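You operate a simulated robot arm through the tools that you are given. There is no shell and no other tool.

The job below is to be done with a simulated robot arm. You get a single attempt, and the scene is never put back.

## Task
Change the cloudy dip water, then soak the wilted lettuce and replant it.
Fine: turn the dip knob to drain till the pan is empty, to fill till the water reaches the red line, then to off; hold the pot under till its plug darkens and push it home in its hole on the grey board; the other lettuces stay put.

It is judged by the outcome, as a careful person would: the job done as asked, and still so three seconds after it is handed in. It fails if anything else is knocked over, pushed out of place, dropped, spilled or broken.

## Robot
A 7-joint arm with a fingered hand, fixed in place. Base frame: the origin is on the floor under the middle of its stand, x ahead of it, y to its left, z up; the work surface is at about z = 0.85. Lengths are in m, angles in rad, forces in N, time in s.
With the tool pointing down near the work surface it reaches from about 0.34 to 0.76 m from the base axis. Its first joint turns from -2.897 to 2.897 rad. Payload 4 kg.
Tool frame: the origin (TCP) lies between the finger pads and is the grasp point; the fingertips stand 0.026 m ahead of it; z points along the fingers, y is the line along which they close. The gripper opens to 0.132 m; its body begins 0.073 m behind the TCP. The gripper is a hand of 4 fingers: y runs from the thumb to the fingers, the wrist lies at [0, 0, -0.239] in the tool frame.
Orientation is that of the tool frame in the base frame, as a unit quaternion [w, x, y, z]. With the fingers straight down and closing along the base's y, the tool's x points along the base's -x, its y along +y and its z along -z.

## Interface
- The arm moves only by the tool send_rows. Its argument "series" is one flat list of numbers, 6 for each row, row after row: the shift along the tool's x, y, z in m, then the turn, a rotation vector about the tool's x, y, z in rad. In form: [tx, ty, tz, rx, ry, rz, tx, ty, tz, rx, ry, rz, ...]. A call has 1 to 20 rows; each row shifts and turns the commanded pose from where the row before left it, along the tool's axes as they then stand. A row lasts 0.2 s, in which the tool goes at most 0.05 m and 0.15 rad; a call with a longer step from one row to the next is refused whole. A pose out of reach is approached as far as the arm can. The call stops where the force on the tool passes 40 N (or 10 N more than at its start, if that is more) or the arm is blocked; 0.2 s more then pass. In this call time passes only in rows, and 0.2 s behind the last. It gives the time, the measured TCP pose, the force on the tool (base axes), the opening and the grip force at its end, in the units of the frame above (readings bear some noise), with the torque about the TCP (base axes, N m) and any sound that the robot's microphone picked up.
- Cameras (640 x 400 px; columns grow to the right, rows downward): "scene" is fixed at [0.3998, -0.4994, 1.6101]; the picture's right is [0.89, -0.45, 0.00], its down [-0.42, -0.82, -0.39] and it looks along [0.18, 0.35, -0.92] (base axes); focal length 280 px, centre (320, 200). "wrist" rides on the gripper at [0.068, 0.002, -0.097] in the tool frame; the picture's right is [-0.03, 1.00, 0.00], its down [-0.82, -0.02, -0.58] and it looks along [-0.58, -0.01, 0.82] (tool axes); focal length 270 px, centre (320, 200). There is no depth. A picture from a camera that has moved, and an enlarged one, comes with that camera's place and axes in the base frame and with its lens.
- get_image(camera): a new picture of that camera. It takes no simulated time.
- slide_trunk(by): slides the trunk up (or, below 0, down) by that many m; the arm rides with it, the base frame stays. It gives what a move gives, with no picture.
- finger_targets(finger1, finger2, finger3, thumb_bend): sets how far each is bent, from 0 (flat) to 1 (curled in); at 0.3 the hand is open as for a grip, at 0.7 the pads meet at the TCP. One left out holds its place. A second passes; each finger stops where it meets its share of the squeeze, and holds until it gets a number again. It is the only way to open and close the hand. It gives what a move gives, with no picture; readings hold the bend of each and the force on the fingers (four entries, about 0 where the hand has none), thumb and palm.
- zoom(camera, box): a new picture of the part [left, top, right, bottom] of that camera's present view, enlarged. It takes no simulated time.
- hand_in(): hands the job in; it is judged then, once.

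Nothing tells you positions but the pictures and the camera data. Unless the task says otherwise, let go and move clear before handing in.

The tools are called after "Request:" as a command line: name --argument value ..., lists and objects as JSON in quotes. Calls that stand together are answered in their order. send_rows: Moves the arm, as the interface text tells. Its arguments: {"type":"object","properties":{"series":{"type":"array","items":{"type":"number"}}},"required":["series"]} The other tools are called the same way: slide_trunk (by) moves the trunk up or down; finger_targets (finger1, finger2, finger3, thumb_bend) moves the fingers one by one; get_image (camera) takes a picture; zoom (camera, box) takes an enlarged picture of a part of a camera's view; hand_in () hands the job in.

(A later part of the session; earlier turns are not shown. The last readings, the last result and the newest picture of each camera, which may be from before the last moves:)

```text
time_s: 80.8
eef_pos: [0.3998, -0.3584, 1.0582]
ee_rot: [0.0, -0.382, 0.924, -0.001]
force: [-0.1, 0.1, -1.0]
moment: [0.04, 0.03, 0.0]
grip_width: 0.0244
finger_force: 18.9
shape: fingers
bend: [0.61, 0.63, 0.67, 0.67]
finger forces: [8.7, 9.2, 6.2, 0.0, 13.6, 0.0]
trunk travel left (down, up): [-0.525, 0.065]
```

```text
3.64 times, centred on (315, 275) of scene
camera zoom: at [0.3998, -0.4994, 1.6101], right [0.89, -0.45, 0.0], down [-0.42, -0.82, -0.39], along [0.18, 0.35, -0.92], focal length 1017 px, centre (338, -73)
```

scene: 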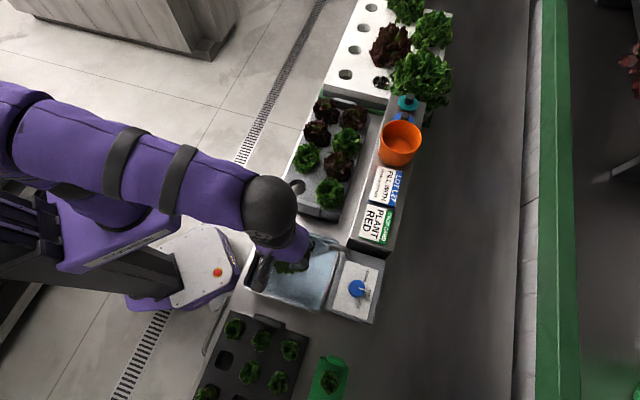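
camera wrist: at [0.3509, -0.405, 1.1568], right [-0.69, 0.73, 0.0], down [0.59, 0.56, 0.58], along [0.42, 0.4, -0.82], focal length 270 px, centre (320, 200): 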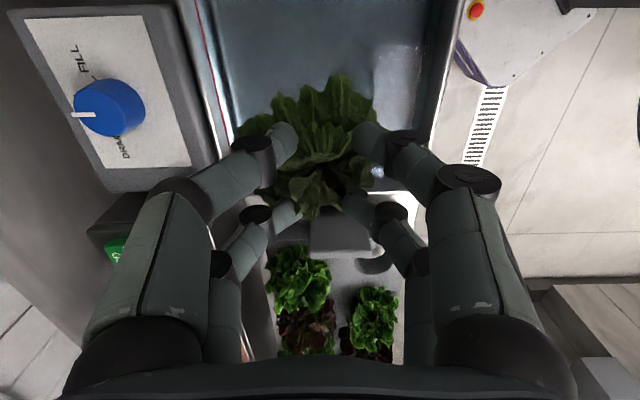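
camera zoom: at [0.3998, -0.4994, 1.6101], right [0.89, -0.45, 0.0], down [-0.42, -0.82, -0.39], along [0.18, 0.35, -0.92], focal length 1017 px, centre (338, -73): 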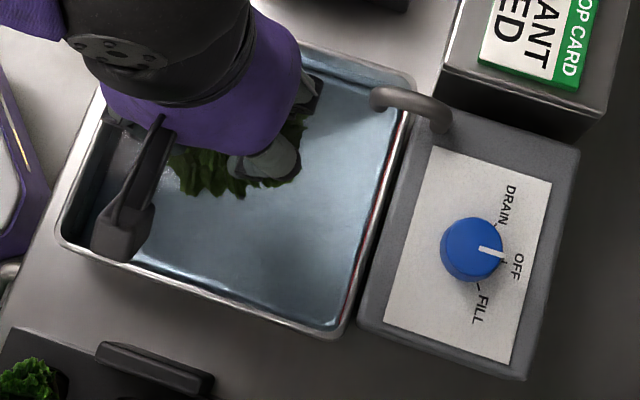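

Lifted. I'll check the plug's colour out of the water.

Request:
zoom --camera "wrist" --box '[310, 160, 355, 200]'

Request:
zoom --camera "wrist" --box '[220, 60, 420, 240]'

Request:
zoom --camera "scene" --box '[265, 240, 320, 280]'

```text
10.00 times, centred on (332, 180) of wrist
camera zoom: at [0.3509, -0.405, 1.1568], right [-0.69, 0.73, 0.0], down [0.59, 0.56, 0.58], along [0.42, 0.4, -0.82], focal length 2703 px, centre (195, 400)
```

zoom: 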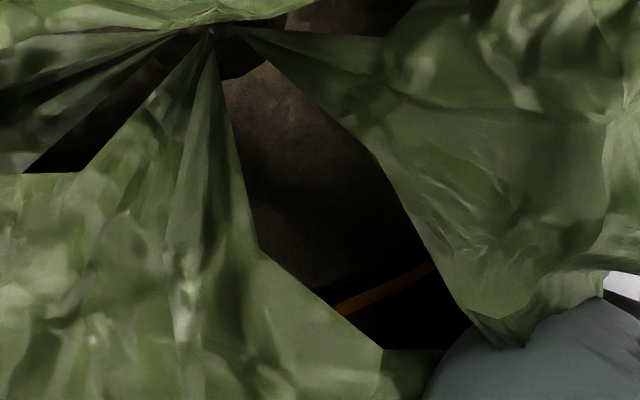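

```text
2.22 times, centred on (320, 150) of wrist
camera zoom: at [0.3509, -0.405, 1.1568], right [-0.69, 0.73, 0.0], down [0.59, 0.56, 0.58], along [0.42, 0.4, -0.82], focal length 601 px, centre (320, 311)
```

zoom: 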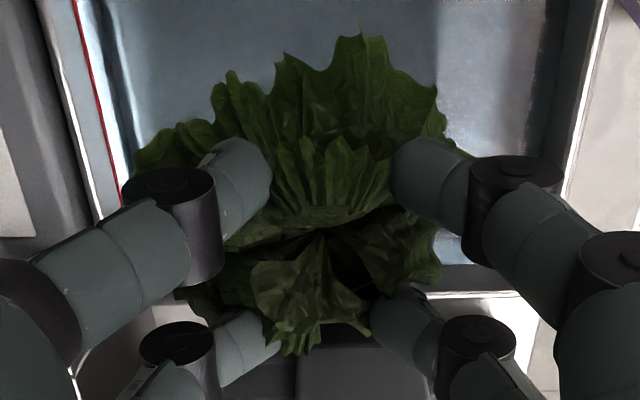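

```text
10.00 times, centred on (292, 260) of scene
camera zoom: at [0.3998, -0.4994, 1.6101], right [0.89, -0.45, 0.0], down [-0.42, -0.82, -0.39], along [0.18, 0.35, -0.92], focal length 2798 px, centre (595, -400)
```

zoom: 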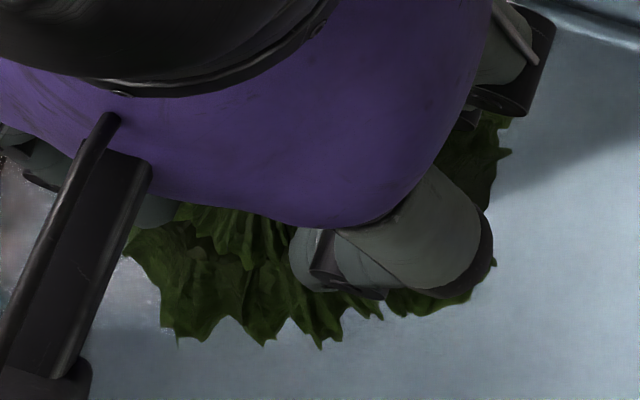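

The plug is evenly dark brown now. I'll carry it back slowly to above its hole.

Request:
send_rows --series '[0, 0, -0.025, 0, 0, 0, 0, 0, -0.025, 0, 0, 0, -0.0201, 0.0063, 0, 0, 0, 0, -0.0201, 0.0063, 0, 0, 0, 0, -0.0201, 0.0063, 0, 0, 0, 0, -0.0201, 0.0063, 0, 0, 0, 0, -0.0201, 0.0063, 0, 0, 0, 0, -0.0201, 0.0063, 0, 0, 0, 0, -0.0201, 0.0063, 0, 0, 0, 0, -0.0201, 0.0063, 0, 0, 0, 0, -0.0201, 0.0063, 0, 0, 0, 0, -0.0201, 0.0063, 0, 0, 0, 0]'

Request:
get_image --camera "wrist"

Request:
zoom --camera "scene" --box '[250, 110, 350, 210]'

Request:
zoom --camera "wrist" --box '[270, 40, 380, 110]'

```text
time_s: 83.4
eef_pos: [0.5002, -0.1722, 1.1086]
ee_rot: [0.001, -0.382, 0.924, -0.001]
force: [0.5, 0.1, -0.3]
moment: [-0.01, 0.03, 0.02]
grip_width: 0.0242
finger_force: 18.9
shape: fingers
bend: [0.61, 0.63, 0.67, 0.67]
finger forces: [8.4, 9.1, 6.3, 0.1, 13.5, 0.0]
trunk travel left (down, up): [-0.525, 0.065]
```

```text
taken
camera wrist: at [0.4508, -0.2171, 1.2056], right [-0.69, 0.73, 0.0], down [0.59, 0.56, 0.58], along [0.42, 0.4, -0.82], focal length 270 px, centre (320, 200)
```

wrist: 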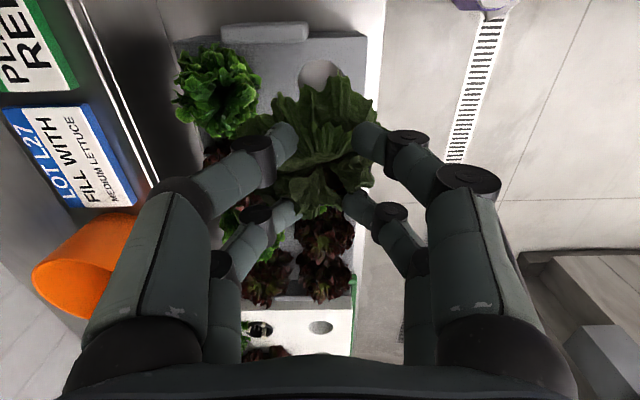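

```text
4.00 times, centred on (300, 160) of scene
camera zoom: at [0.3998, -0.4994, 1.6101], right [0.89, -0.45, 0.0], down [-0.42, -0.82, -0.39], along [0.18, 0.35, -0.92], focal length 1119 px, centre (400, 360)
```

zoom: 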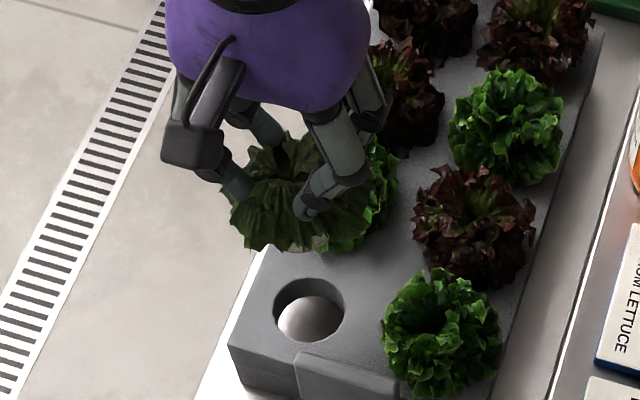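

```text
5.71 times, centred on (325, 75) of wrist
camera zoom: at [0.4508, -0.2171, 1.2056], right [-0.69, 0.73, 0.0], down [0.59, 0.56, 0.58], along [0.42, 0.4, -0.82], focal length 1544 px, centre (291, 914)
```

zoom: 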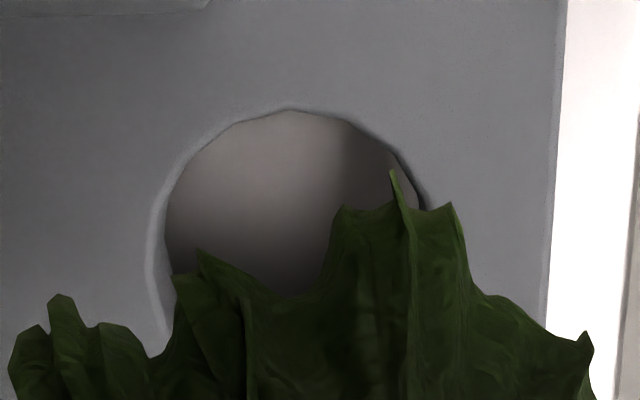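

Back over the hole. I'll compare how the plant sits in the hand with the moment I gripped it.

Request:
zoom --camera "wrist" --box '[200, 60, 440, 230]'

Request:
zoom --camera "scene" --box '[275, 165, 325, 205]'

```text
2.35 times, centred on (320, 145) of wrist
camera zoom: at [0.4508, -0.2171, 1.2056], right [-0.69, 0.73, 0.0], down [0.59, 0.56, 0.58], along [0.42, 0.4, -0.82], focal length 636 px, centre (320, 329)
```

zoom: 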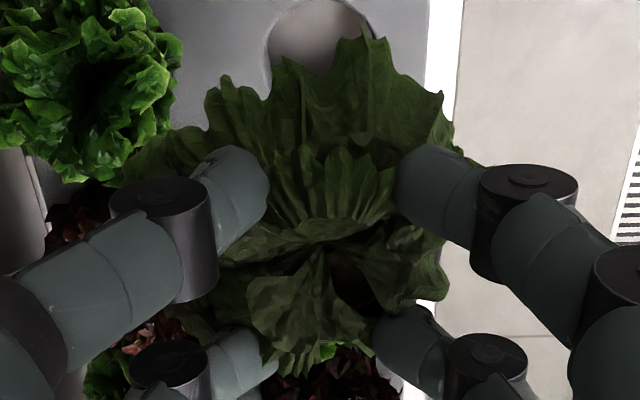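

```text
10.00 times, centred on (300, 185) of scene
camera zoom: at [0.3998, -0.4994, 1.6101], right [0.89, -0.45, 0.0], down [-0.42, -0.82, -0.39], along [0.18, 0.35, -0.92], focal length 2798 px, centre (520, 350)
```

zoom: 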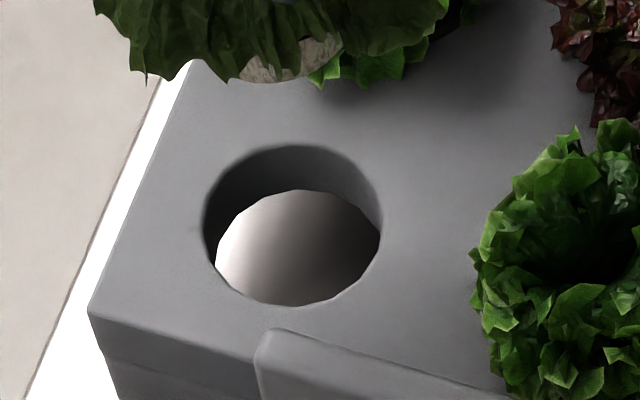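

I notice a pale patch under the leaves in the scene view, so the plug may not be fully darkened. I'll zoom in on it.

Request:
zoom --camera "scene" --box '[288, 160, 318, 178]'

Request:
zoom --camera "wrist" --box '[310, 160, 355, 200]'

```text
16.00 times, centred on (303, 169) of scene
camera zoom: at [0.3998, -0.4994, 1.6101], right [0.89, -0.45, 0.0], down [-0.42, -0.82, -0.39], along [0.18, 0.35, -0.92], focal length 4476 px, centre (592, 696)
```

zoom: 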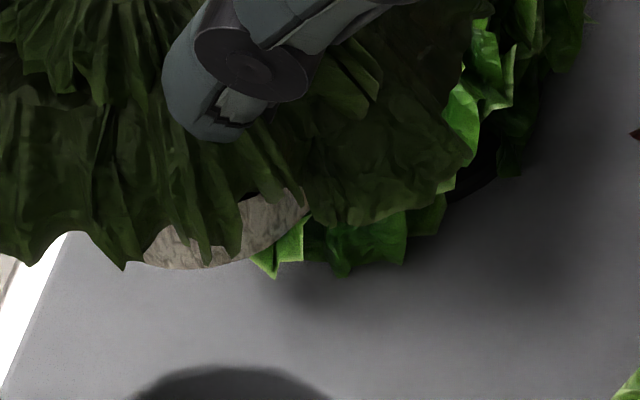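

```text
10.00 times, centred on (332, 180) of wrist
camera zoom: at [0.4508, -0.2171, 1.2056], right [-0.69, 0.73, 0.0], down [0.59, 0.56, 0.58], along [0.42, 0.4, -0.82], focal length 2703 px, centre (195, 400)
```

zoom: 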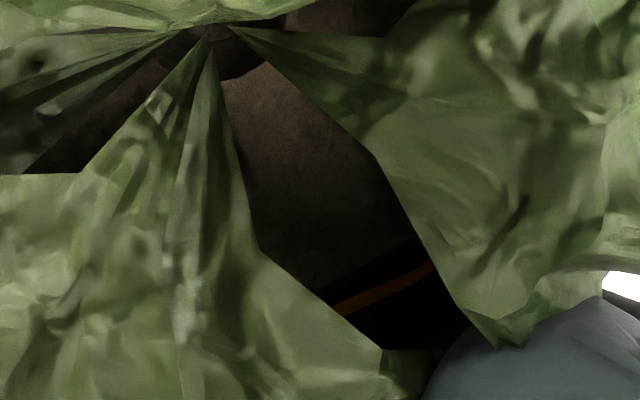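

The underside is still pale — it may be roots, or the plug not fully soaked. I'll repeat the same tilted view as before the dip to compare directly.

Request:
send_rows --series '[0, 0, -0.03, 0, 0, 0, 0, 0, -0.03, 0, 0, 0, 0, 0, -0.03, 0, 0, 0, 0, 0, 0, 0, 0.06, 0, 0, 0, 0, 0, 0.06, 0, 0, 0, 0, 0, 0.06, 0, 0, 0, 0, 0, 0.06, 0, 0, 0, 0, 0, 0.06, 0, 0, 0, 0, 0, 0.06, 0, 0, 0, 0, 0, 0.06, 0, 0, 0, 0, 0, 0.06, 0, 0, 0, 0, 0, 0.06, 0, 0, 0, 0, 0, 0.06, 0]'

Request:
zoom --camera "scene" --box '[265, 115, 320, 165]'

Request:
zoom --camera "wrist" --box '[310, 160, 355, 200]'

```text
time_s: 86.2
eef_pos: [0.4996, -0.1709, 1.1989]
ee_rot: [-0.274, -0.364, 0.883, -0.112]
force: [-0.1, -0.1, -0.8]
moment: [0.03, -0.02, -0.01]
grip_width: 0.024
finger_force: 19.2
shape: fingers
bend: [0.61, 0.63, 0.67, 0.67]
finger forces: [8.3, 10.0, 6.4, 0.0, 13.4, 0.0]
trunk travel left (down, up): [-0.525, 0.065]
```

```text
8.00 times, centred on (292, 140) of scene
camera zoom: at [0.3998, -0.4994, 1.6101], right [0.89, -0.45, 0.0], down [-0.42, -0.82, -0.39], along [0.18, 0.35, -0.92], focal length 2238 px, centre (540, 680)
```

zoom: 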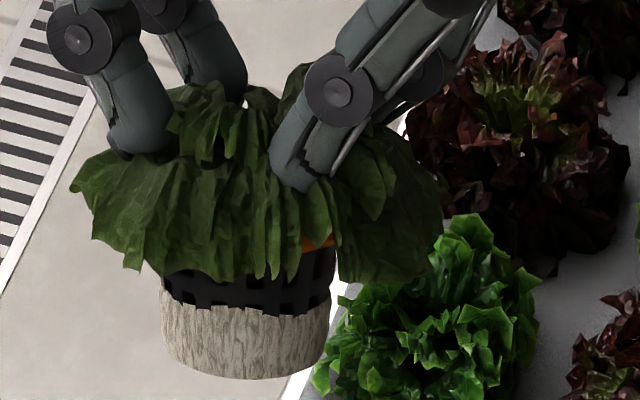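

```text
10.00 times, centred on (332, 180) of wrist
camera zoom: at [0.4973, -0.1698, 1.3179], right [-0.69, 0.72, -0.01], down [0.72, 0.69, 0.01], along [0.02, 0.0, -1.0], focal length 2703 px, centre (195, 400)
```

zoom: 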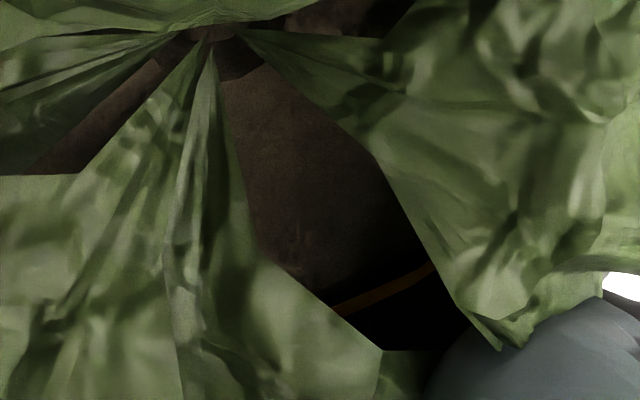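

The leaves are greener and the plug top is brown; the pale part below looks like root mat. I'll look closer at the small orange band near the pot's rim.

Request:
zoom --camera "scene" --box '[282, 138, 300, 152]'

Request:
zoom --camera "scene" --box '[269, 145, 297, 165]'

```text
16.00 times, centred on (291, 145) of scene
camera zoom: at [0.3998, -0.4994, 1.6101], right [0.89, -0.45, 0.0], down [-0.42, -0.82, -0.39], along [0.18, 0.35, -0.92], focal length 4476 px, centre (784, 1080)
```

zoom: 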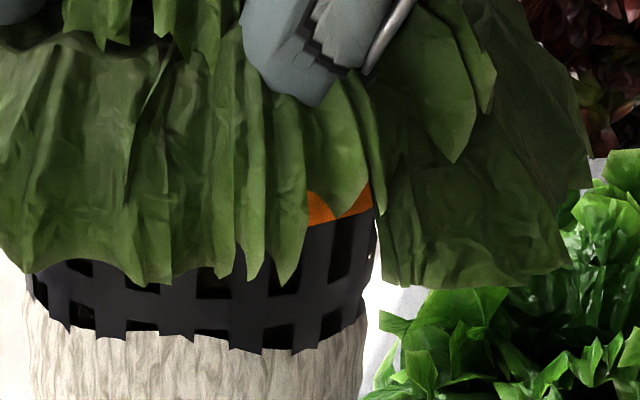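

```text
16.00 times, centred on (283, 155) of scene
camera zoom: at [0.3998, -0.4994, 1.6101], right [0.89, -0.45, 0.0], down [-0.42, -0.82, -0.39], along [0.18, 0.35, -0.92], focal length 4476 px, centre (912, 920)
```

zoom: 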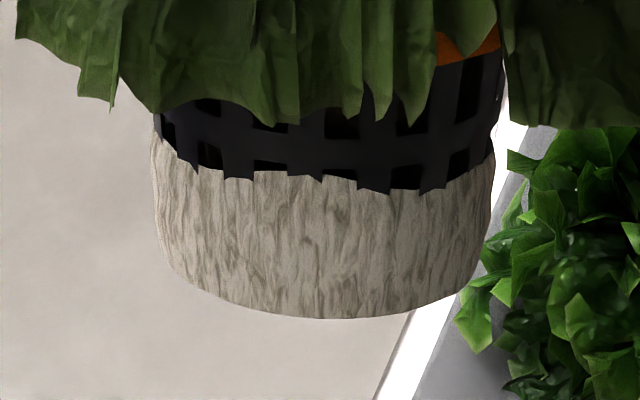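

The pot has an orange rim, the plug inside is wet and dark, and the pale part is the root mat, unchanged. Setting it upright again slowly and coming down above the hole.

Request:
send_rows --series '[0, 0, 0, 0, -0.06, 0, 0, 0, 0, 0, -0.06, 0, 0, 0, 0, 0, -0.06, 0, 0, 0, 0, 0, -0.06, 0, 0, 0, 0, 0, -0.06, 0, 0, 0, 0, 0, -0.06, 0, 0, 0, 0, 0, -0.06, 0, 0, 0, 0, 0, -0.06, 0, 0, 0, 0, 0, -0.06, 0, 0, 0, 0, 0, -0.06, 0, 0, 0, 0.03, 0, 0, 0, 0, 0, 0.03, 0, 0, 0, 0, 0, 0.03, 0, 0, 0, 0, 0, 0.03, 0, 0, 0, 0, 0, 0, 0, 0, 0, 0, 0, 0, 0, 0, 0]'

Request:
get_image --camera "wrist"

Request:
zoom --camera "scene" --box '[265, 140, 335, 210]'

Request:
zoom --camera "wrist" --box '[200, 60, 440, 230]'

```text
time_s: 89.6
eef_pos: [0.4986, -0.1722, 1.0797]
ee_rot: [0.0, -0.383, 0.924, -0.001]
force: [0.0, -0.4, -0.3]
moment: [-0.04, 0.0, -0.02]
grip_width: 0.0243
finger_force: 19.4
shape: fingers
bend: [0.62, 0.63, 0.67, 0.67]
finger forces: [8.6, 10.4, 6.8, 0.0, 13.5, 0.1]
trunk travel left (down, up): [-0.525, 0.065]
```

```text
taken
camera wrist: at [0.4497, -0.2188, 1.1763], right [-0.69, 0.73, 0.0], down [0.59, 0.56, 0.58], along [0.42, 0.4, -0.82], focal length 270 px, centre (320, 200)
```

wrist: 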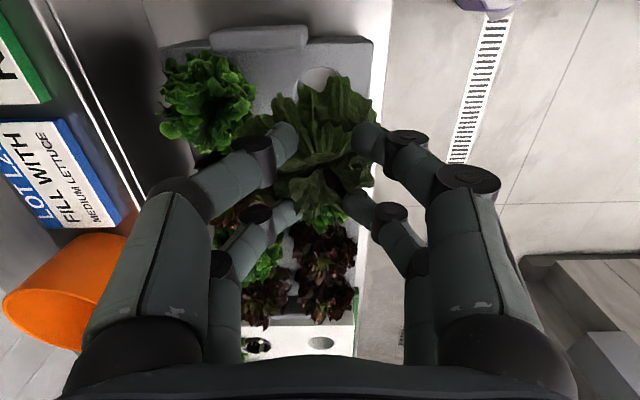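

```text
5.71 times, centred on (300, 175) of scene
camera zoom: at [0.3998, -0.4994, 1.6101], right [0.89, -0.45, 0.0], down [-0.42, -0.82, -0.39], along [0.18, 0.35, -0.92], focal length 1599 px, centre (434, 343)
```

zoom: 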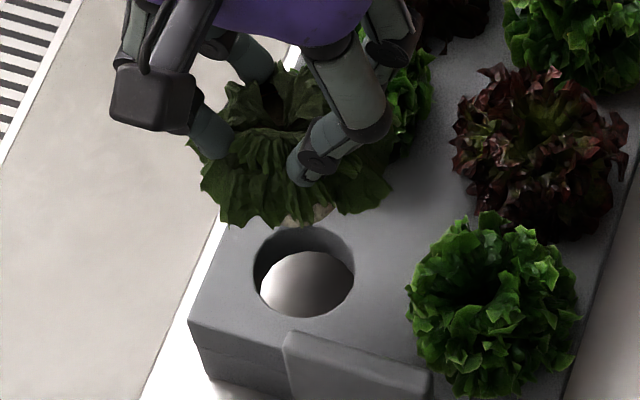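

```text
2.35 times, centred on (320, 145) of wrist
camera zoom: at [0.4497, -0.2188, 1.1763], right [-0.69, 0.73, 0.0], down [0.59, 0.56, 0.58], along [0.42, 0.4, -0.82], focal length 636 px, centre (320, 329)
```

zoom: 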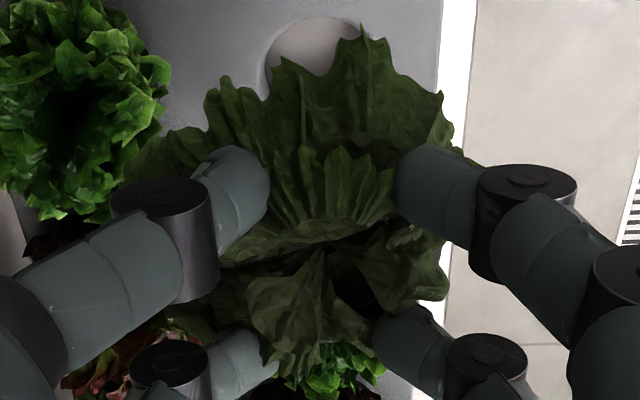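

Aligned within about a millimetre. Descending until the pot's bottom is just above the board.

Request:
send_rows --series '[0, 0.0008, 0.024, 0, 0, 0, 0, 0, 0.024, 0, 0, 0, 0, 0, 0.02, 0, 0, 0, 0, 0, 0, 0, 0, 0]'

Request:
zoom --camera "scene" --box '[265, 150, 335, 220]'

Request:
zoom --camera "wrist" --box '[200, 20, 440, 190]'

```text
time_s: 90.6
eef_pos: [0.4961, -0.1711, 1.0104]
ee_rot: [0.0, -0.382, 0.924, 0.0]
force: [0.8, -1.1, -0.5]
moment: [0.03, 0.0, 0.0]
grip_width: 0.0237
finger_force: 19.4
shape: fingers
bend: [0.62, 0.63, 0.67, 0.67]
finger forces: [8.6, 10.5, 6.9, 0.0, 13.5, 0.0]
trunk travel left (down, up): [-0.525, 0.065]
```

```text
5.71 times, centred on (300, 185) of scene
camera zoom: at [0.3998, -0.4994, 1.6101], right [0.89, -0.45, 0.0], down [-0.42, -0.82, -0.39], along [0.18, 0.35, -0.92], focal length 1599 px, centre (434, 286)
```

zoom: 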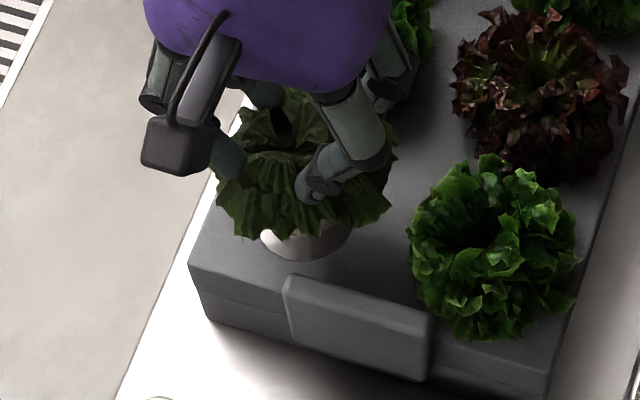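

```text
2.35 times, centred on (320, 105) of wrist
camera zoom: at [0.4479, -0.2177, 1.1084], right [-0.69, 0.73, 0.0], down [0.59, 0.56, 0.58], along [0.42, 0.4, -0.82], focal length 636 px, centre (320, 424)
```

zoom: 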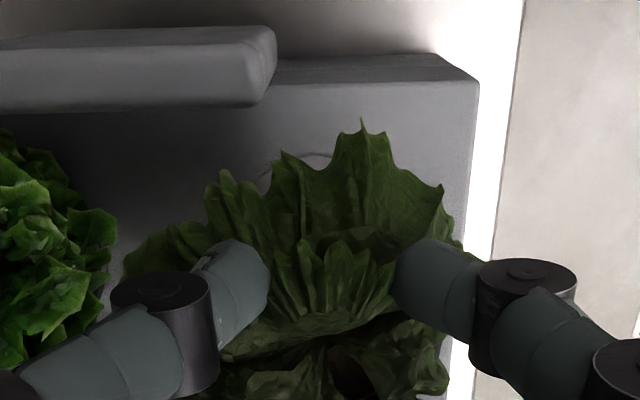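

Lined up over the hole. Going in slowly, watching the force.

Request:
send_rows --series '[-0.0008, -0.0005, 0.01, 0, 0, 0, 0, 0, 0.01, 0, 0, 0, 0, 0, 0.008, 0, 0, 0]'

Request:
zoom --camera "scene" --box '[265, 150, 335, 220]'

```text
time_s: 91.4
eef_pos: [0.5006, -0.1726, 0.9844]
ee_rot: [0.001, -0.382, 0.924, 0.0]
force: [0.5, -0.1, -0.1]
moment: [0.01, 0.01, -0.01]
grip_width: 0.0237
finger_force: 19.2
shape: fingers
bend: [0.62, 0.63, 0.67, 0.67]
finger forces: [8.6, 10.6, 6.8, 0.1, 13.7, 0.0]
trunk travel left (down, up): [-0.525, 0.065]
```

```text
5.71 times, centred on (300, 185) of scene
camera zoom: at [0.3998, -0.4994, 1.6101], right [0.89, -0.45, 0.0], down [-0.42, -0.82, -0.39], along [0.18, 0.35, -0.92], focal length 1599 px, centre (434, 286)
```

zoom: 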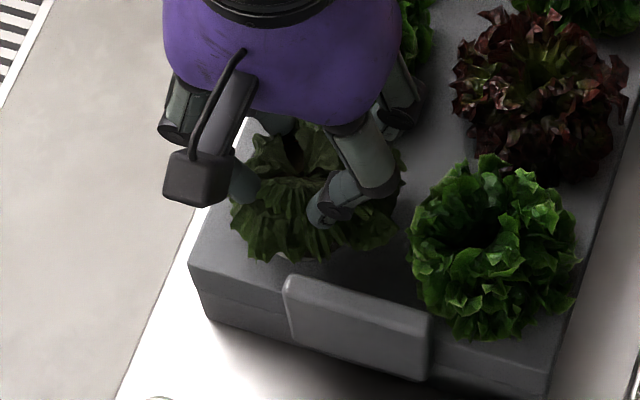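

It is entering the hole with no resistance. Continuing down.

Request:
send_rows --series '[0, 0, 0.008, 0, 0, 0, 0, 0, 0.007, 0, 0, 0, 0, 0, 0.006, 0, 0, 0]'

Request:
zoom --camera "wrist" --box '[200, 60, 440, 230]'

Request:
zoom --camera "scene" --box '[265, 150, 335, 220]'

```text
time_s: 92.2
eef_pos: [0.4995, -0.1721, 0.9615]
ee_rot: [-0.001, -0.381, 0.925, 0.0]
force: [-1.2, -1.4, -0.7]
moment: [-0.01, 0.03, 0.0]
grip_width: 0.0238
finger_force: 20.8
shape: fingers
bend: [0.63, 0.64, 0.67, 0.67]
finger forces: [10.1, 10.3, 6.8, 0.0, 14.3, 0.1]
trunk travel left (down, up): [-0.525, 0.065]
```

```text
2.35 times, centred on (320, 145) of wrist
camera zoom: at [0.4494, -0.2176, 1.0592], right [-0.69, 0.73, 0.0], down [0.59, 0.56, 0.58], along [0.42, 0.4, -0.82], focal length 636 px, centre (320, 329)
```

zoom: 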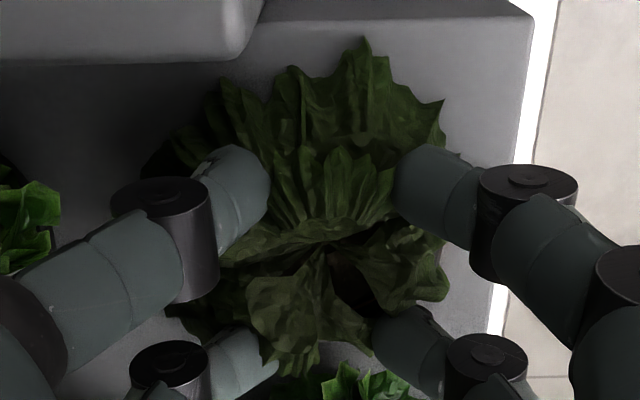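

```text
5.71 times, centred on (300, 185) of scene
camera zoom: at [0.3998, -0.4994, 1.6101], right [0.89, -0.45, 0.0], down [-0.42, -0.82, -0.39], along [0.18, 0.35, -0.92], focal length 1599 px, centre (434, 286)
```

zoom: 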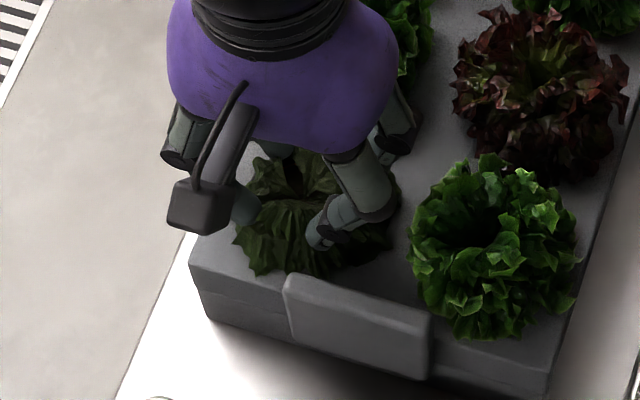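

About 5 mm left to the original seat. Pressing down in small steps.

Request:
send_rows --series '[0, 0, 0.003, 0, 0, 0, 0, 0, 0.002, 0, 0, 0]'

Request:
zoom --camera "wrist" --box '[200, 60, 440, 230]'

```text
time_s: 92.8
eef_pos: [0.4981, -0.1714, 0.9566]
ee_rot: [0.001, -0.382, 0.924, 0.0]
force: [-1.8, -2.4, 1.2]
moment: [-0.05, 0.03, -0.02]
grip_width: 0.0238
finger_force: 20.7
shape: fingers
bend: [0.63, 0.64, 0.67, 0.67]
finger forces: [10.1, 10.6, 6.9, 0.0, 14.5, 0.0]
trunk travel left (down, up): [-0.525, 0.065]
```

```text
2.35 times, centred on (320, 145) of wrist
camera zoom: at [0.4492, -0.2177, 1.0542], right [-0.69, 0.73, 0.0], down [0.59, 0.56, 0.58], along [0.42, 0.4, -0.82], focal length 636 px, centre (320, 329)
```

zoom: 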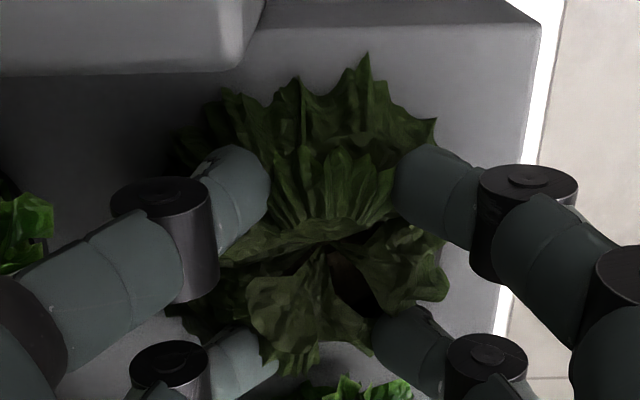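

Back at the original height with almost no force. I'll press 2–3 mm more to be sure it is home.

Request:
send_rows --series '[0, 0, 0.0015, 0, 0, 0, 0, 0, 0.0015, 0, 0, 0]'

Request:
zoom --camera "wrist" --box '[310, 160, 355, 200]'

```text
time_s: 93.4
eef_pos: [0.4991, -0.1712, 0.9551]
ee_rot: [0.001, -0.381, 0.924, 0.0]
force: [-0.8, 0.6, 16.3]
moment: [0.25, 0.42, 0.0]
grip_width: 0.0236
finger_force: 29.0
shape: fingers
bend: [0.64, 0.64, 0.67, 0.67]
finger forces: [19.5, 15.7, 7.3, 0.1, 14.8, 0.0]
trunk travel left (down, up): [-0.525, 0.065]
```

```text
10.00 times, centred on (332, 180) of wrist
camera zoom: at [0.449, -0.2172, 1.0531], right [-0.69, 0.73, 0.0], down [0.59, 0.56, 0.58], along [0.42, 0.4, -0.82], focal length 2703 px, centre (195, 400)
```

zoom: 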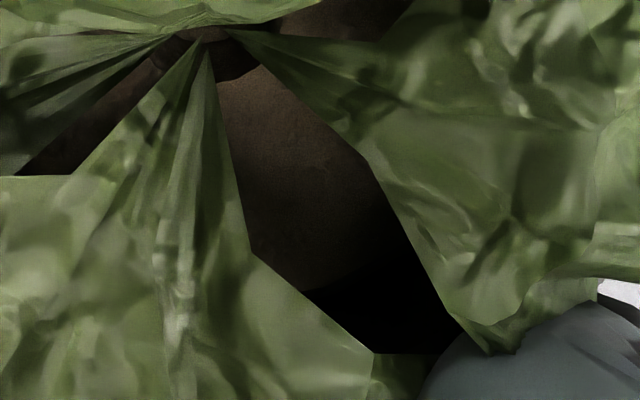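

The -w fingertips are now touching the board, so the plant is at least as deep as it was before. I'll ease up 1.5 mm and let go in steps.

Request:
send_rows --series '[0, 0, -0.0015, 0, 0, 0]'

Request:
finger_targets --finger1 0.64 --finger2 0.64 --finger3 0.66 --thumb_bend 0.66

Request:
finger_targets --finger1 0.6 --finger2 0.6 --finger3 0.62 --thumb_bend 0.62

Request:
finger_targets --finger1 0.54 --finger2 0.54 --finger3 0.56 --thumb_bend 0.56

Request:
zoom --camera "wrist" --box '[200, 60, 440, 230]'

```text
time_s: 93.8
eef_pos: [0.498, -0.1717, 0.9565]
ee_rot: [0.0, -0.382, 0.924, 0.0]
force: [-0.8, -0.3, 7.4]
moment: [0.07, 0.13, -0.03]
grip_width: 0.0237
finger_force: 24.3
shape: fingers
bend: [0.64, 0.64, 0.67, 0.67]
finger forces: [13.7, 12.7, 7.6, 0.0, 14.9, 0.0]
trunk travel left (down, up): [-0.525, 0.065]
```

```text
time_s: 94.8
eef_pos: [0.4986, -0.1719, 0.9561]
ee_rot: [0.0, -0.381, 0.925, 0.0]
force: [-0.3, -0.9, 3.5]
moment: [0.07, 0.09, 0.02]
grip_width: 0.0249
finger_force: 15.8
shape: fingers
bend: [0.63, 0.63, 0.64, 0.65]
finger forces: [11.3, 7.6, 4.6, 0.1, 7.3, 0.0]
trunk travel left (down, up): [-0.525, 0.065]
```

```text
time_s: 95.8
eef_pos: [0.4984, -0.1728, 0.956]
ee_rot: [0.0, -0.382, 0.924, 0.0]
force: [0.0, -1.6, 6.2]
moment: [0.07, 0.13, -0.01]
grip_width: 0.0283
finger_force: 6.0
shape: fingers
bend: [0.62, 0.62, 0.62, 0.62]
finger forces: [7.3, 3.3, 0.4, 0.0, 1.1, 0.0]
trunk travel left (down, up): [-0.525, 0.065]
```

```text
time_s: 96.8
eef_pos: [0.4984, -0.1716, 0.9554]
ee_rot: [0.0, -0.382, 0.924, 0.001]
force: [0.2, -0.4, 0.1]
moment: [0.02, 0.04, 0.02]
grip_width: 0.0484
finger_force: 0.1
shape: fingers
bend: [0.54, 0.54, 0.56, 0.56]
finger forces: [0.0, 0.0, 0.0, 0.0, 0.1, 0.0]
trunk travel left (down, up): [-0.525, 0.065]
```

```text
2.35 times, centred on (320, 145) of wrist
camera zoom: at [0.4495, -0.2175, 1.0534], right [-0.69, 0.73, 0.0], down [0.59, 0.56, 0.58], along [0.42, 0.4, -0.82], focal length 636 px, centre (320, 329)
```

zoom: 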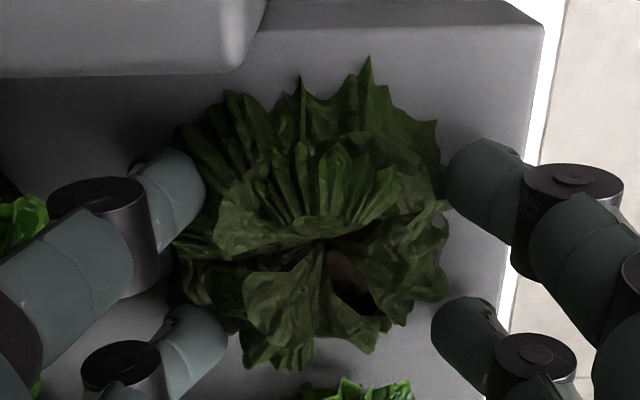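

Released, and the plug between the leaves is clearly brown where it was beige before. Opening fully and lifting away to inspect.

Request:
finger_targets --finger1 0.46 --finger2 0.46 --finger3 0.5 --thumb_bend 0.5

Request:
send_rows --series '[0, 0, -0.01, 0, 0, 0, 0, 0, -0.02, 0, 0, 0, 0, 0, -0.03, 0, 0, 0, 0, 0, -0.03, 0, 0, 0, 0, 0, -0.03, 0, 0, 0, 0, 0, -0.03, 0, 0, 0]'

Request:
zoom --camera "wrist" --box '[260, 40, 380, 130]'

Request:
zoom --camera "scene" --box '[265, 150, 335, 220]'

Request:
get_image --camera "wrist"

```text
time_s: 97.8
eef_pos: [0.4985, -0.171, 0.9561]
ee_rot: [0.0, -0.382, 0.924, -0.001]
force: [0.6, -0.9, 0.4]
moment: [-0.01, 0.04, 0.0]
grip_width: 0.0719
finger_force: 0.1
shape: fingers
bend: [0.46, 0.46, 0.5, 0.5]
finger forces: [0.0, 0.0, 0.0, 0.0, 0.0, 0.0]
trunk travel left (down, up): [-0.525, 0.065]
```

```text
time_s: 99.2
eef_pos: [0.4997, -0.1722, 1.1063]
ee_rot: [0.0, -0.381, 0.924, 0.0]
force: [-0.9, 1.0, -1.2]
moment: [-0.01, -0.03, 0.03]
grip_width: 0.0722
finger_force: 0.1
shape: fingers
bend: [0.46, 0.46, 0.5, 0.5]
finger forces: [0.1, 0.0, 0.0, 0.0, 0.0, 0.0]
trunk travel left (down, up): [-0.525, 0.065]
```

```text
4.44 times, centred on (320, 85) of wrist
camera zoom: at [0.4514, -0.2177, 1.204], right [-0.69, 0.73, 0.0], down [0.59, 0.56, 0.58], along [0.42, 0.4, -0.82], focal length 1201 px, centre (320, 711)
```

zoom: 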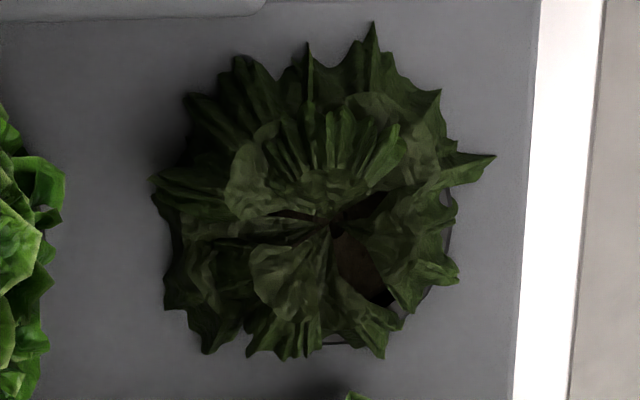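

```text
5.71 times, centred on (300, 185) of scene
camera zoom: at [0.3998, -0.4994, 1.6101], right [0.89, -0.45, 0.0], down [-0.42, -0.82, -0.39], along [0.18, 0.35, -0.92], focal length 1599 px, centre (434, 286)
```

zoom: 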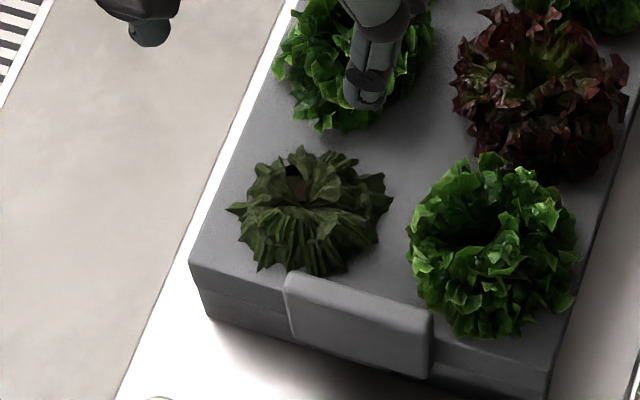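

```text
taken
camera wrist: at [0.4514, -0.2177, 1.204], right [-0.69, 0.73, 0.0], down [0.59, 0.56, 0.58], along [0.42, 0.4, -0.82], focal length 270 px, centre (320, 200)
```

wrist: 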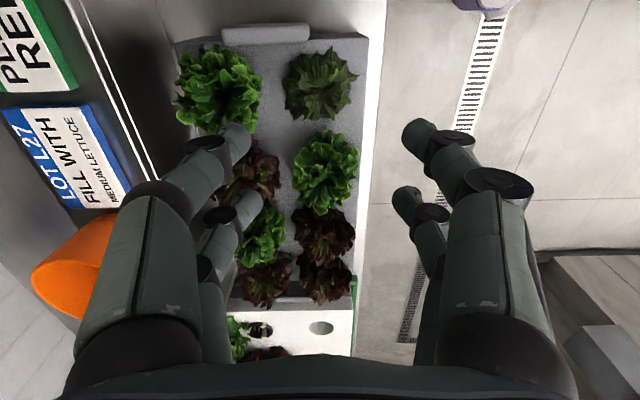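

The plant sits in its hole with a dark plug. I'll take the same low side view as before to check that it is fully seated.

Request:
send_rows --series '[0.036, 0, 0, 0, 0, 0, 0.036, 0, 0, 0, 0, 0, 0.036, 0, 0, 0, 0, 0, 0, 0, 0, 0, -0.14, 0, 0, 0, 0, 0, -0.14, 0, 0, 0, 0, 0, -0.14, 0, 0, 0, 0, 0, -0.14, 0, 0, 0, 0, 0, -0.14, 0, 0.0209, 0, 0.0249, 0, 0, 0, 0.0209, 0, 0.0249, 0, 0, 0, 0.0209, 0, 0.0249, 0, 0, 0, 0.0209, 0, 0.0249, 0, 0, 0]'

Request:
zoom --camera "wrist" --box '[230, 80, 410, 260]'

Request:
zoom --camera "wrist" --box '[290, 130, 380, 190]'

Request:
get_image --camera "scene"

Request:
zoom --camera "scene" --box '[270, 85, 380, 225]'

```text
time_s: 101.8
eef_pos: [0.4229, -0.2494, 0.9767]
ee_rot: [0.317, -0.359, 0.868, 0.13]
force: [0.2, 0.1, 1.0]
moment: [-0.04, 0.01, -0.04]
grip_width: 0.0717
finger_force: 0.1
shape: fingers
bend: [0.46, 0.46, 0.5, 0.5]
finger forces: [0.0, 0.0, 0.0, 0.0, 0.0, 0.0]
trunk travel left (down, up): [-0.525, 0.065]
```

```text
2.22 times, centred on (320, 170) of wrist
camera zoom: at [0.3414, -0.3275, 1.0074], right [-0.69, 0.72, 0.02], down [0.19, 0.16, 0.97], along [0.7, 0.67, -0.25], focal length 601 px, centre (320, 267)
```

zoom: 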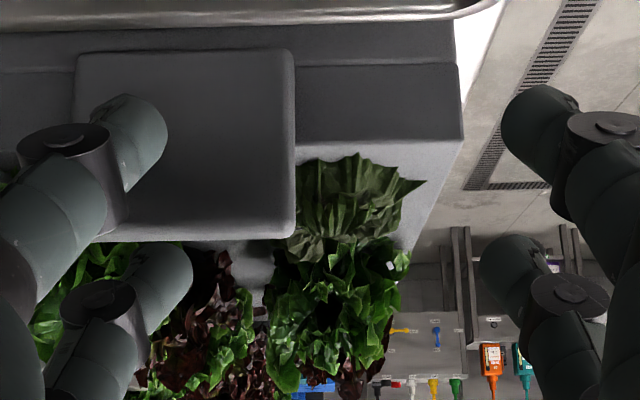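

```text
6.67 times, centred on (335, 160) of wrist
camera zoom: at [0.3414, -0.3275, 1.0074], right [-0.69, 0.72, 0.02], down [0.19, 0.16, 0.97], along [0.7, 0.67, -0.25], focal length 1802 px, centre (220, 467)
```

zoom: 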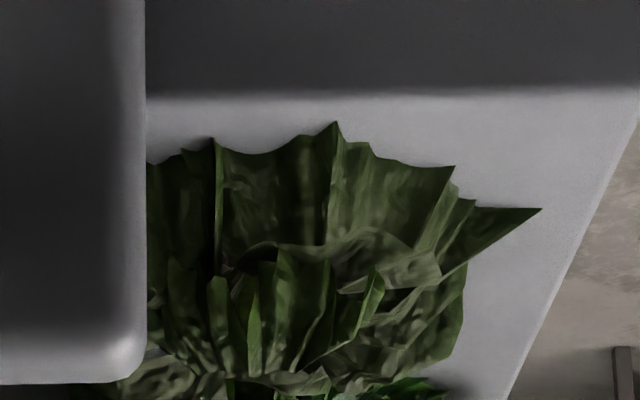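

```text
taken
```

scene: 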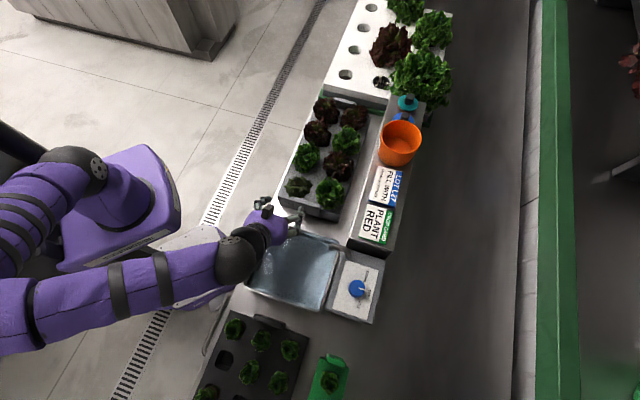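

```text
2.86 times, centred on (325, 155) of scene
camera zoom: at [0.3998, -0.4994, 1.6101], right [0.89, -0.45, 0.0], down [-0.42, -0.82, -0.39], along [0.18, 0.35, -0.92], focal length 799 px, centre (306, 329)
```

zoom: 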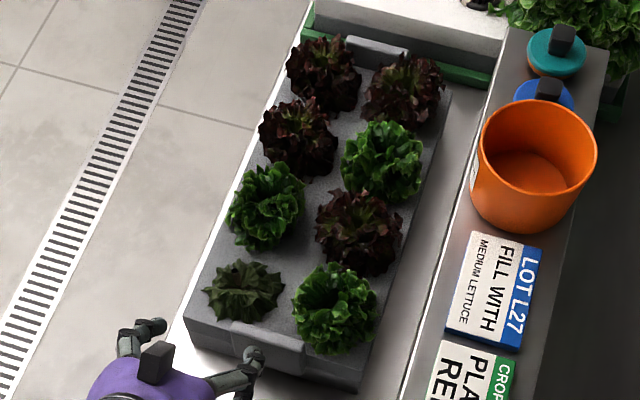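

The plant sits at the same level as before, and the board and neighbours are in place. Now I'll recheck the water level and knob from the earlier viewpoint.

Request:
send_rows --series '[-0.0209, 0, -0.0249, 0, 0, 0, -0.0209, 0, -0.0249, 0, 0, 0, -0.0209, 0, -0.0249, 0, 0, 0, -0.0209, 0, -0.0249, 0, 0, 0, 0, 0, 0, 0, 0.14, 0, 0, 0, 0, 0, 0.14, 0, 0, 0, 0, 0, 0.14, 0, 0, 0, 0, 0, 0.14, 0, 0, 0, 0, 0, 0.14, 0]'

Request:
send_rows --series '[0, 0, 0, 0, 0, 0.1428, 0, 0, 0, 0, 0, 0.1428, 0, 0, 0, 0, 0, 0.1428, 0, 0, 0, 0, 0, 0.1428, 0, 0, 0, 0, 0, 0.1428, 0, 0, 0, 0, 0, 0.1428, 0, 0, 0, 0, 0, 0.1428, 0, 0, 0, 0, 0, 0.1428, 0, 0, 0, 0, 0, 0.1428, 0, 0, 0, 0, 0, 0.1428, 0, 0, 0, 0, 0, 0.1428, -0.007, -0.0357, 0.012, 0, 0, 0, -0.007, -0.0357, 0.012, 0, 0, 0, -0.007, -0.0357, 0.012, 0, 0, 0]'

Request:
get_image --camera "wrist"

Request:
zoom --camera "wrist" --box '[250, 165, 410, 265]'

Request:
zoom --camera "wrist" --box '[260, 220, 400, 310]'

Request:
zoom --camera "scene" --box '[230, 150, 400, 330]'

```text
time_s: 103.8
eef_pos: [0.4232, -0.2466, 1.1059]
ee_rot: [-0.001, -0.382, 0.924, 0.0]
force: [-0.5, 0.0, -0.6]
moment: [0.0, 0.02, 0.03]
grip_width: 0.0723
finger_force: 0.1
shape: fingers
bend: [0.46, 0.46, 0.5, 0.5]
finger forces: [0.1, 0.0, 0.0, 0.0, 0.0, 0.0]
trunk travel left (down, up): [-0.525, 0.065]
```

```text
time_s: 106.8
eef_pos: [0.362, -0.34, 1.0682]
ee_rot: [0.0, 0.384, 0.924, 0.0]
force: [-0.2, -1.0, -0.3]
moment: [0.0, 0.02, 0.02]
grip_width: 0.0721
finger_force: 0.0
shape: fingers
bend: [0.46, 0.46, 0.5, 0.5]
finger forces: [0.0, 0.1, 0.0, 0.0, 0.1, 0.0]
trunk travel left (down, up): [-0.525, 0.065]
```

```text
taken
camera wrist: at [0.3152, -0.2892, 1.1659], right [0.73, 0.69, 0.0], down [0.56, -0.59, 0.58], along [0.4, -0.42, -0.82], focal length 270 px, centre (320, 200)
```

wrist: 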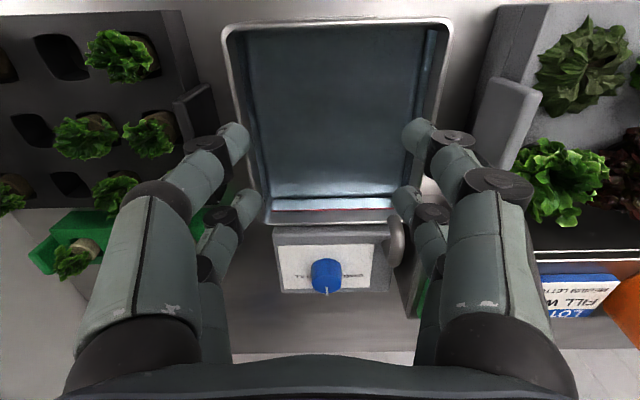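

```text
4.00 times, centred on (330, 215) of wrist
camera zoom: at [0.3152, -0.2892, 1.1659], right [0.73, 0.69, 0.0], down [0.56, -0.59, 0.58], along [0.4, -0.42, -0.82], focal length 1081 px, centre (280, 140)
```

zoom: 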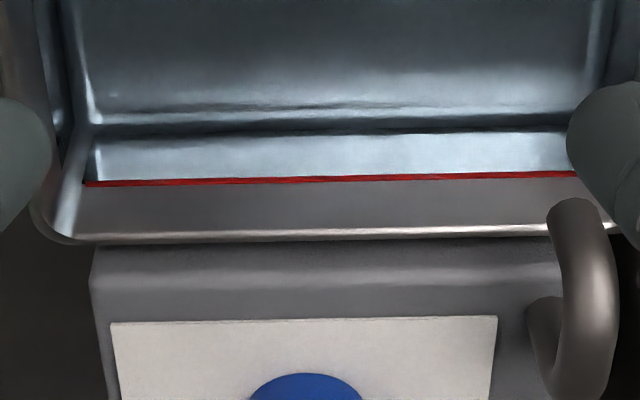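

```text
4.44 times, centred on (330, 265) of wrist
camera zoom: at [0.3152, -0.2892, 1.1659], right [0.73, 0.69, 0.0], down [0.56, -0.59, 0.58], along [0.4, -0.42, -0.82], focal length 1201 px, centre (276, -89)
```

zoom: 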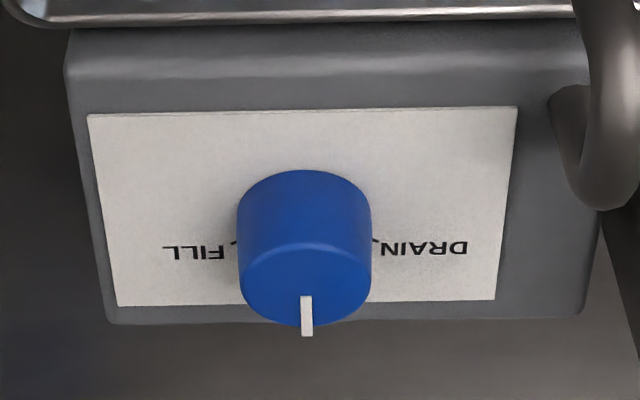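

```text
2.22 times, centred on (315, 240) of scene
camera zoom: at [0.3998, -0.4994, 1.6101], right [0.89, -0.45, 0.0], down [-0.42, -0.82, -0.39], along [0.18, 0.35, -0.92], focal length 622 px, centre (331, 111)
```

zoom: 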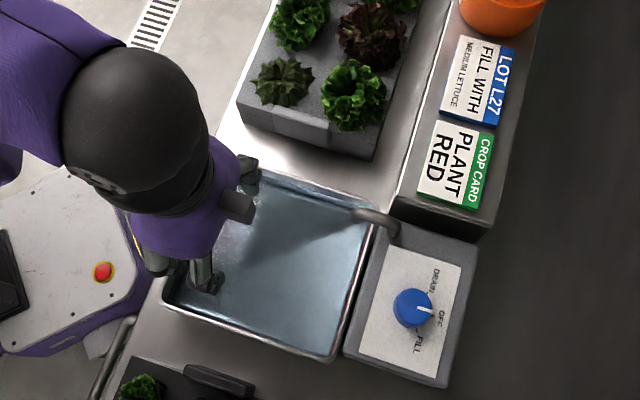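

Water still meets the red line and the knob reads OFF. One last close look at the replanted lettuce before moving clear.

Request:
zoom --camera "wrist" --box '[520, 5, 640, 110]'

Request:
zoom --camera "scene" --box '[275, 165, 325, 215]'

```text
3.81 times, centred on (580, 58) of wrist
camera zoom: at [0.3152, -0.2892, 1.1659], right [0.73, 0.69, 0.0], down [0.56, -0.59, 0.58], along [0.4, -0.42, -0.82], focal length 1030 px, centre (-670, 743)
```

zoom: 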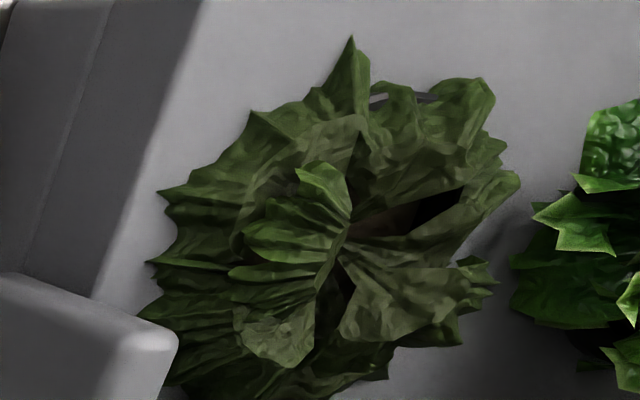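

```text
8.00 times, centred on (300, 190) of scene
camera zoom: at [0.3998, -0.4994, 1.6101], right [0.89, -0.45, 0.0], down [-0.42, -0.82, -0.39], along [0.18, 0.35, -0.92], focal length 2238 px, centre (480, 280)
```

zoom: 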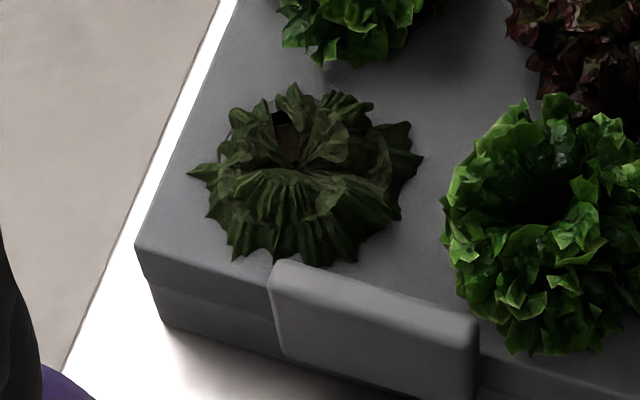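

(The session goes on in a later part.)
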